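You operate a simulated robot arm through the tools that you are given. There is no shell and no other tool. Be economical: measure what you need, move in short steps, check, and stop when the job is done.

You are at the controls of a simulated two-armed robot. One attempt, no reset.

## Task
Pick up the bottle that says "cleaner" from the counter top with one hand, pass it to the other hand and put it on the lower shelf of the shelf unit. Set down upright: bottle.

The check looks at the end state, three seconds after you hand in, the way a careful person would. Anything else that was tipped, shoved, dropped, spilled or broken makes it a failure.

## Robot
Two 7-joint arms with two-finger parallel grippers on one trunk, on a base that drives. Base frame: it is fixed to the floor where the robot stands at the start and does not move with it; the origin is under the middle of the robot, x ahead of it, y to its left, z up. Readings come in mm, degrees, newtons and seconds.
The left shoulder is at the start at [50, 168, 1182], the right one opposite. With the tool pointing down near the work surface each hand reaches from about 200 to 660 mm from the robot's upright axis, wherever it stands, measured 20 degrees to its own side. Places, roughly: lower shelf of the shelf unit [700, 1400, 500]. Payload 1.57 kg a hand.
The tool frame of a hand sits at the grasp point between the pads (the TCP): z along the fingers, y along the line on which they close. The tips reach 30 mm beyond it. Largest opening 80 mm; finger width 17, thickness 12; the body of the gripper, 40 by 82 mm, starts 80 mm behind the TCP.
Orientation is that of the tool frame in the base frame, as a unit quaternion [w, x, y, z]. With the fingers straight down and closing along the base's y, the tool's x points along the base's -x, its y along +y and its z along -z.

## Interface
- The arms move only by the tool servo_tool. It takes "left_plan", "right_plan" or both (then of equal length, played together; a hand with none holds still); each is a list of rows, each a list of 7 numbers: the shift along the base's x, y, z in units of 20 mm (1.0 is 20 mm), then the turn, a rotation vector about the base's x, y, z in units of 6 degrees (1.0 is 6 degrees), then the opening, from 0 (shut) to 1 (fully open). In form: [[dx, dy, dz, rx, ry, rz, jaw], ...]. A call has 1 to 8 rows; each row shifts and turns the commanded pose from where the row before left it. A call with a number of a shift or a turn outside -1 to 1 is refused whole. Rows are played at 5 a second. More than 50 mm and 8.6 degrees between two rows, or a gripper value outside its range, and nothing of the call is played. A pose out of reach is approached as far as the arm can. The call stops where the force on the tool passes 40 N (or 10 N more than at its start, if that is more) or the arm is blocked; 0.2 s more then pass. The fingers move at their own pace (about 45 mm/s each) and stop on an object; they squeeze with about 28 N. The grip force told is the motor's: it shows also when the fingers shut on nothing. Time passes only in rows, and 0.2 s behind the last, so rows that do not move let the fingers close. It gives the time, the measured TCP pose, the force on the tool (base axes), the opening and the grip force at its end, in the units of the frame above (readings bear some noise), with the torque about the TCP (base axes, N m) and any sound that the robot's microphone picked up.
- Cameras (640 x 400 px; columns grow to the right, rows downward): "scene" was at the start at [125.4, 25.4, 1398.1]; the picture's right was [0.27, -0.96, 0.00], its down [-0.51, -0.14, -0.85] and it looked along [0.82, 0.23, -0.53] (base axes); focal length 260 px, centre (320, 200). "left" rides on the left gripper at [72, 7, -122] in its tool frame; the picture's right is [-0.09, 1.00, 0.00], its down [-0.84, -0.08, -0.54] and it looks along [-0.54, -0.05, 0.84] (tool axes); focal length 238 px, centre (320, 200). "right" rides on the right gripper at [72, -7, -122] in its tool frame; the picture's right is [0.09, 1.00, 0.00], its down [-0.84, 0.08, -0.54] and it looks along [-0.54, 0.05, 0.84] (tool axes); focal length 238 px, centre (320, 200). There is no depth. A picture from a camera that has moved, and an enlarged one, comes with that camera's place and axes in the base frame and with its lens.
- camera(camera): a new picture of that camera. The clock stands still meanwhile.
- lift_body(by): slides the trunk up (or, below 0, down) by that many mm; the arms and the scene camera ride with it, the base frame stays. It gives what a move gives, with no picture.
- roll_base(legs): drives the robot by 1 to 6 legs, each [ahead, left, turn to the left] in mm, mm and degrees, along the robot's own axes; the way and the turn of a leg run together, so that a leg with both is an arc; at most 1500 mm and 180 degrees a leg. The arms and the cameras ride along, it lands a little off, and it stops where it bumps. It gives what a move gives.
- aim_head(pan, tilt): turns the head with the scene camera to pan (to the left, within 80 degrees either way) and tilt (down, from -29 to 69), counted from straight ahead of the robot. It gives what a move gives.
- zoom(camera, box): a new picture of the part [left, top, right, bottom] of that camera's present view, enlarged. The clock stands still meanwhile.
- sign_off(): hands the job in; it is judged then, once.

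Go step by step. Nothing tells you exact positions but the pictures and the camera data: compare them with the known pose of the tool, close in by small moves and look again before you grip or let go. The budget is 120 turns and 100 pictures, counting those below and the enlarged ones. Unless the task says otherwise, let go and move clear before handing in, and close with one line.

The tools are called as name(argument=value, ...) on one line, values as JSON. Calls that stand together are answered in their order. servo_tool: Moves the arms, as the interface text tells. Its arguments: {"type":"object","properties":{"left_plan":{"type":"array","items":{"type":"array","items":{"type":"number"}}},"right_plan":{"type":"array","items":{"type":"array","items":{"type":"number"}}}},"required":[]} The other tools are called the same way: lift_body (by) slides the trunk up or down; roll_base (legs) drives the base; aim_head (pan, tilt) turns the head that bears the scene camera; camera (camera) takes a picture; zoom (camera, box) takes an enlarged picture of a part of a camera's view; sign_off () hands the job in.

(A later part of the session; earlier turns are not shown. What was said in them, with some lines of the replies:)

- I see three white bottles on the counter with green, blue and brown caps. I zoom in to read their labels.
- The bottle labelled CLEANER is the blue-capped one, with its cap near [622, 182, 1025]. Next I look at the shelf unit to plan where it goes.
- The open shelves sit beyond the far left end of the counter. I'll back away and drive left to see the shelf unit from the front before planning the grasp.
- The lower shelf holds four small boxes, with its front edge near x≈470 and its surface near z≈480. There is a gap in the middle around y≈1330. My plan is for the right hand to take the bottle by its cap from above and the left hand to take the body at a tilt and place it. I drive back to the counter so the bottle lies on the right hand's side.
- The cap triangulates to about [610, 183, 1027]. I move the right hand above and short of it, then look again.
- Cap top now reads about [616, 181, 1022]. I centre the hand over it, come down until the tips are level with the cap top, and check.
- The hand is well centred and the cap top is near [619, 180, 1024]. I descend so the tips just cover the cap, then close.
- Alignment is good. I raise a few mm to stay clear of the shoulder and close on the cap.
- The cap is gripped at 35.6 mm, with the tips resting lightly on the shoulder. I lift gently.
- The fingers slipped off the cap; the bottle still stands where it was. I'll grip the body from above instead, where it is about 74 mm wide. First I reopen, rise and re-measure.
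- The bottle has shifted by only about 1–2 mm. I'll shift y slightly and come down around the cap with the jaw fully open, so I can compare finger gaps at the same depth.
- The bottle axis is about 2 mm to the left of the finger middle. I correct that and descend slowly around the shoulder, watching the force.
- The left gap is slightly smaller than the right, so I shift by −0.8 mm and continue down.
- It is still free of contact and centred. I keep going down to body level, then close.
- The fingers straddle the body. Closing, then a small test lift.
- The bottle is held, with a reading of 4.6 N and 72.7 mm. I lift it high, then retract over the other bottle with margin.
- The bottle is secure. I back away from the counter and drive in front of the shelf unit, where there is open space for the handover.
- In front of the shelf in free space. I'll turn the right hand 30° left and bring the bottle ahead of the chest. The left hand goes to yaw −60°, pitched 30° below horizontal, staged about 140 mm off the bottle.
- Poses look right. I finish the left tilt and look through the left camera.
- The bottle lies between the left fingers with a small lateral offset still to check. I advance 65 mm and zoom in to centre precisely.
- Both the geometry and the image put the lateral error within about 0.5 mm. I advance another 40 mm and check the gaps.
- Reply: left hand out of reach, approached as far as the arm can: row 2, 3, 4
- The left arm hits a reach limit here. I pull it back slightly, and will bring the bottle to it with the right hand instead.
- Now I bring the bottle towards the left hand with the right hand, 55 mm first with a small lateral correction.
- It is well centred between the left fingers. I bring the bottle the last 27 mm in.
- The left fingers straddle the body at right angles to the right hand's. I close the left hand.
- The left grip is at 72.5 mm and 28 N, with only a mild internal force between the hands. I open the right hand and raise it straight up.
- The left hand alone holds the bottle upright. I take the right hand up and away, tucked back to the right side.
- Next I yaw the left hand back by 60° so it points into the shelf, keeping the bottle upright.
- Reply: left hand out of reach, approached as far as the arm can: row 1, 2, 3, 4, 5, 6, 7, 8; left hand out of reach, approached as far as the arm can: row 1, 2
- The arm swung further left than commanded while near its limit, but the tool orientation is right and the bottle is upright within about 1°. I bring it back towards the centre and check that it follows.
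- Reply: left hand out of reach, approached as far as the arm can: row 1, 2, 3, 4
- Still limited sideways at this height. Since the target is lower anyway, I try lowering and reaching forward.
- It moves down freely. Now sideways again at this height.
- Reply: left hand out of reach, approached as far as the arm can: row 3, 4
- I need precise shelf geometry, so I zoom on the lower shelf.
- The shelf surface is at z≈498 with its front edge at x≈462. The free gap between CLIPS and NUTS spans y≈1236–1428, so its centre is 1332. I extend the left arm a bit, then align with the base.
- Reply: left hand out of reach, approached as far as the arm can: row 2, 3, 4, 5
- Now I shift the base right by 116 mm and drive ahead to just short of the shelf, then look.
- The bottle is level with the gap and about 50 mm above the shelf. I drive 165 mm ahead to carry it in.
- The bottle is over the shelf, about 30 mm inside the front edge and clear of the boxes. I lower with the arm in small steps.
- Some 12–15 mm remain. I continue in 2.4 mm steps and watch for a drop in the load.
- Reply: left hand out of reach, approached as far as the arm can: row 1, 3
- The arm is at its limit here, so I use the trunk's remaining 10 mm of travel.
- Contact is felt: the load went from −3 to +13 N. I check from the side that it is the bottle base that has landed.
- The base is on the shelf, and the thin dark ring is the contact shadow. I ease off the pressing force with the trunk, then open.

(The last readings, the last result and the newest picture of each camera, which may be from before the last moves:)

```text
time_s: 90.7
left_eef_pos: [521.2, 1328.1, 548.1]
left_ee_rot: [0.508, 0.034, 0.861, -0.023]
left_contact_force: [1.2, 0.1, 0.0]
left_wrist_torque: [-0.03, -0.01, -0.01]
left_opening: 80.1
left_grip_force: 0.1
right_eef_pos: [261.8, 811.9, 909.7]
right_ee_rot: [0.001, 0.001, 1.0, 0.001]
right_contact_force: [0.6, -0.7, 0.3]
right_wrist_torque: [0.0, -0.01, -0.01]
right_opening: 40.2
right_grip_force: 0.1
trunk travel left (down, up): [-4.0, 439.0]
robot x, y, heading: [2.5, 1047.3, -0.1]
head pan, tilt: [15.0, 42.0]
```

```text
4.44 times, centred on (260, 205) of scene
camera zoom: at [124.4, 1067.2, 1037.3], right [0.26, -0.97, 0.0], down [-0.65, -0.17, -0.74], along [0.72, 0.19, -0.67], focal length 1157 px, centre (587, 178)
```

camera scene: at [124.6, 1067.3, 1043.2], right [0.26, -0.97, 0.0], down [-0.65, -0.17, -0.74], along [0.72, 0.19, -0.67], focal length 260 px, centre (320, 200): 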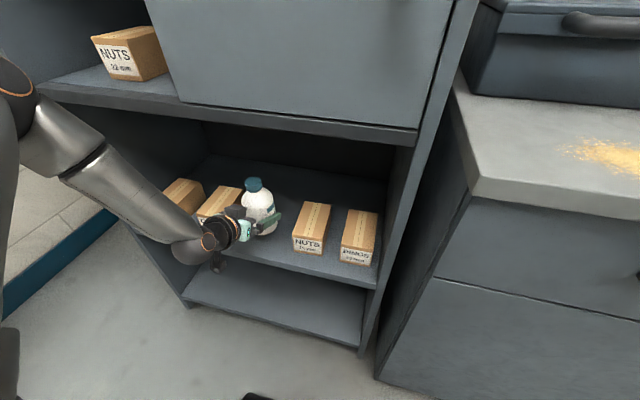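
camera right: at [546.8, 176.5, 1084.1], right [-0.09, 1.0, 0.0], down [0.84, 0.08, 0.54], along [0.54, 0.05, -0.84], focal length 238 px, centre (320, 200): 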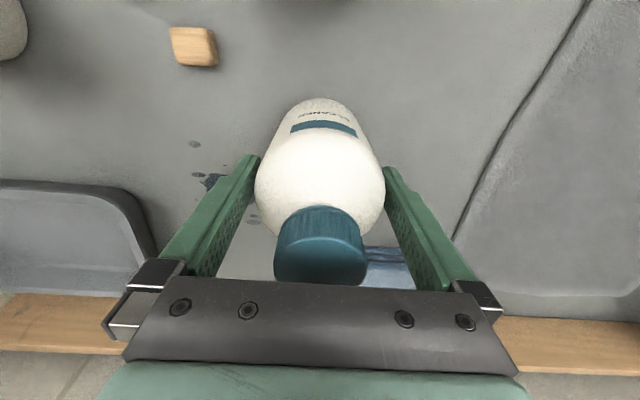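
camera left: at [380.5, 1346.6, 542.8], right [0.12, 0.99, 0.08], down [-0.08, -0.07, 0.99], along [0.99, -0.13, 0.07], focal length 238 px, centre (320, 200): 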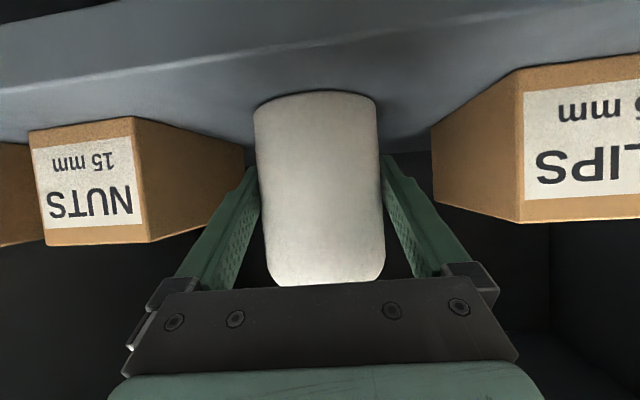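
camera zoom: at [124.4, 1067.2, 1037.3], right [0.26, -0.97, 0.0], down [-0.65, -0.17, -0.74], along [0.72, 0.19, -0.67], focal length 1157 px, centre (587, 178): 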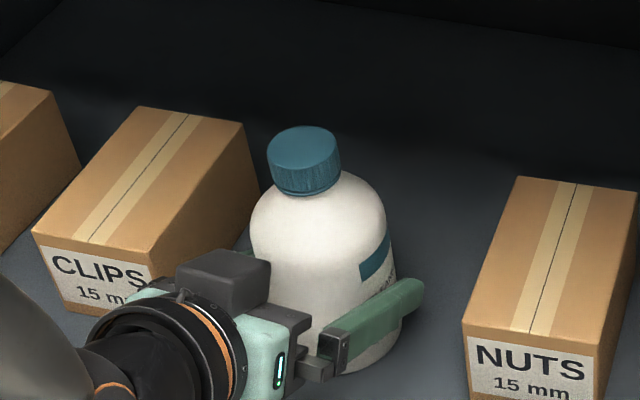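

The bottle stands free. The hand's yaw is about 4.9° to the right, so I back the base along the finger axis with a small left component.

roll_base(legs=[[-90, 6, 0]])

camera(camera="left")

camera(camera="scene")

```text
time_s: 91.8
left_eef_pos: [430.9, 1334.2, 548.0]
left_ee_rot: [0.508, 0.033, 0.86, -0.023]
left_contact_force: [-0.4, 0.5, -0.5]
left_wrist_torque: [0.01, -0.01, 0.01]
left_opening: 79.7
left_grip_force: 0.0
right_eef_pos: [171.3, 818.0, 908.8]
right_ee_rot: [0.001, 0.004, 1.0, 0.001]
right_contact_force: [-0.5, -0.7, -0.1]
right_wrist_torque: [0.01, 0.0, 0.0]
right_opening: 39.9
right_grip_force: 0.0
trunk travel left (down, up): [-4.0, 439.0]
robot x, y, heading: [-86.4, 1053.6, -0.4]
head pan, tilt: [15.0, 42.0]
```

```text
37 pictures are left
camera left: at [289.2, 1352.1, 543.6], right [0.13, 0.99, 0.08], down [-0.08, -0.07, 0.99], along [0.99, -0.13, 0.07], focal length 238 px, centre (320, 200)
```

left: 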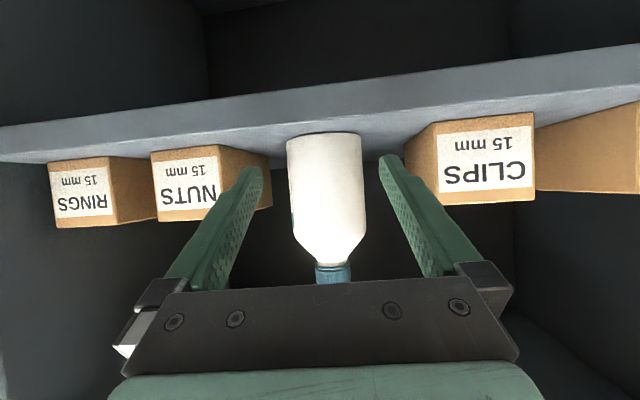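

```text
36 pictures are left
camera scene: at [33.9, 1073.0, 1037.3], right [0.25, -0.97, 0.0], down [-0.65, -0.17, -0.74], along [0.72, 0.19, -0.67], focal length 260 px, centre (320, 200)
```

scene: 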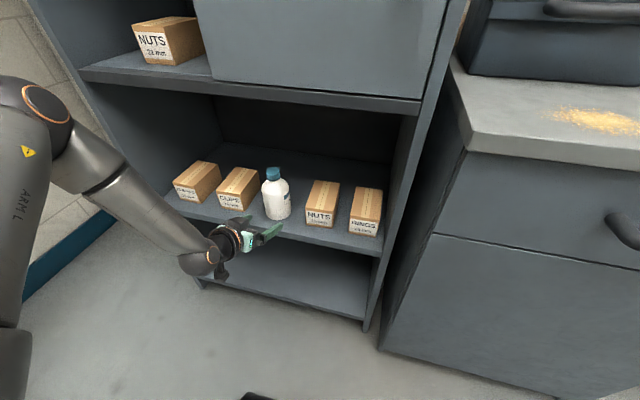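

The fingers are clear and the bottle stands upright in the gap. I back away further and take a last look.

roll_base(legs=[[-250, 0, 0]])

zoom(camera="scene", box=[180, 80, 420, 240])

```text
time_s: 93.6
left_eef_pos: [180.2, 1335.1, 547.8]
left_ee_rot: [0.508, 0.035, 0.86, -0.023]
left_contact_force: [1.0, -0.1, -0.4]
left_wrist_torque: [-0.01, 0.0, -0.02]
left_opening: 79.7
left_grip_force: 0.1
right_eef_pos: [-79.2, 818.8, 909.6]
right_ee_rot: [0.001, 0.003, 1.0, 0.001]
right_contact_force: [-0.7, 0.6, 0.2]
right_wrist_torque: [-0.02, -0.02, 0.02]
right_opening: 40.2
right_grip_force: 0.1
trunk travel left (down, up): [-4.0, 439.0]
robot x, y, heading: [-335.4, 1050.1, -0.2]
head pan, tilt: [15.0, 42.0]
```

```text
2.50 times, centred on (300, 160) of scene
camera zoom: at [-217.0, 1074.0, 1037.3], right [0.25, -0.97, 0.0], down [-0.65, -0.17, -0.74], along [0.72, 0.19, -0.67], focal length 651 px, centre (370, 300)
```

zoom: 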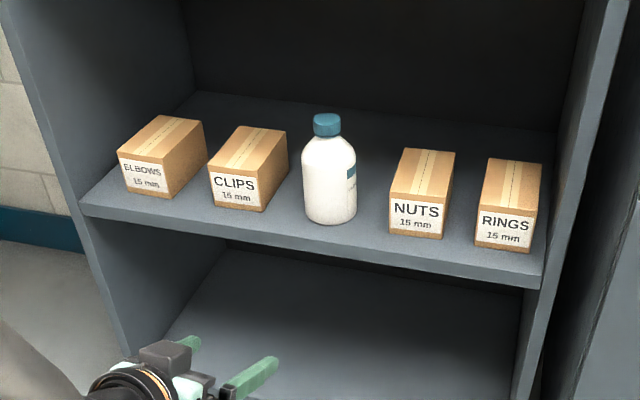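

The CLEANER bottle stands upright on the lower shelf, the boxes are undisturbed, and both hands are clear. I hand the job in.

sign_off()

```text
The job is handed in.
```

The CLEANER bottle was picked up with the right hand, passed to the left, and now stands upright on the lower shelf between the CLIPS and NUTS boxes, and I saw nothing else tipped or moved.
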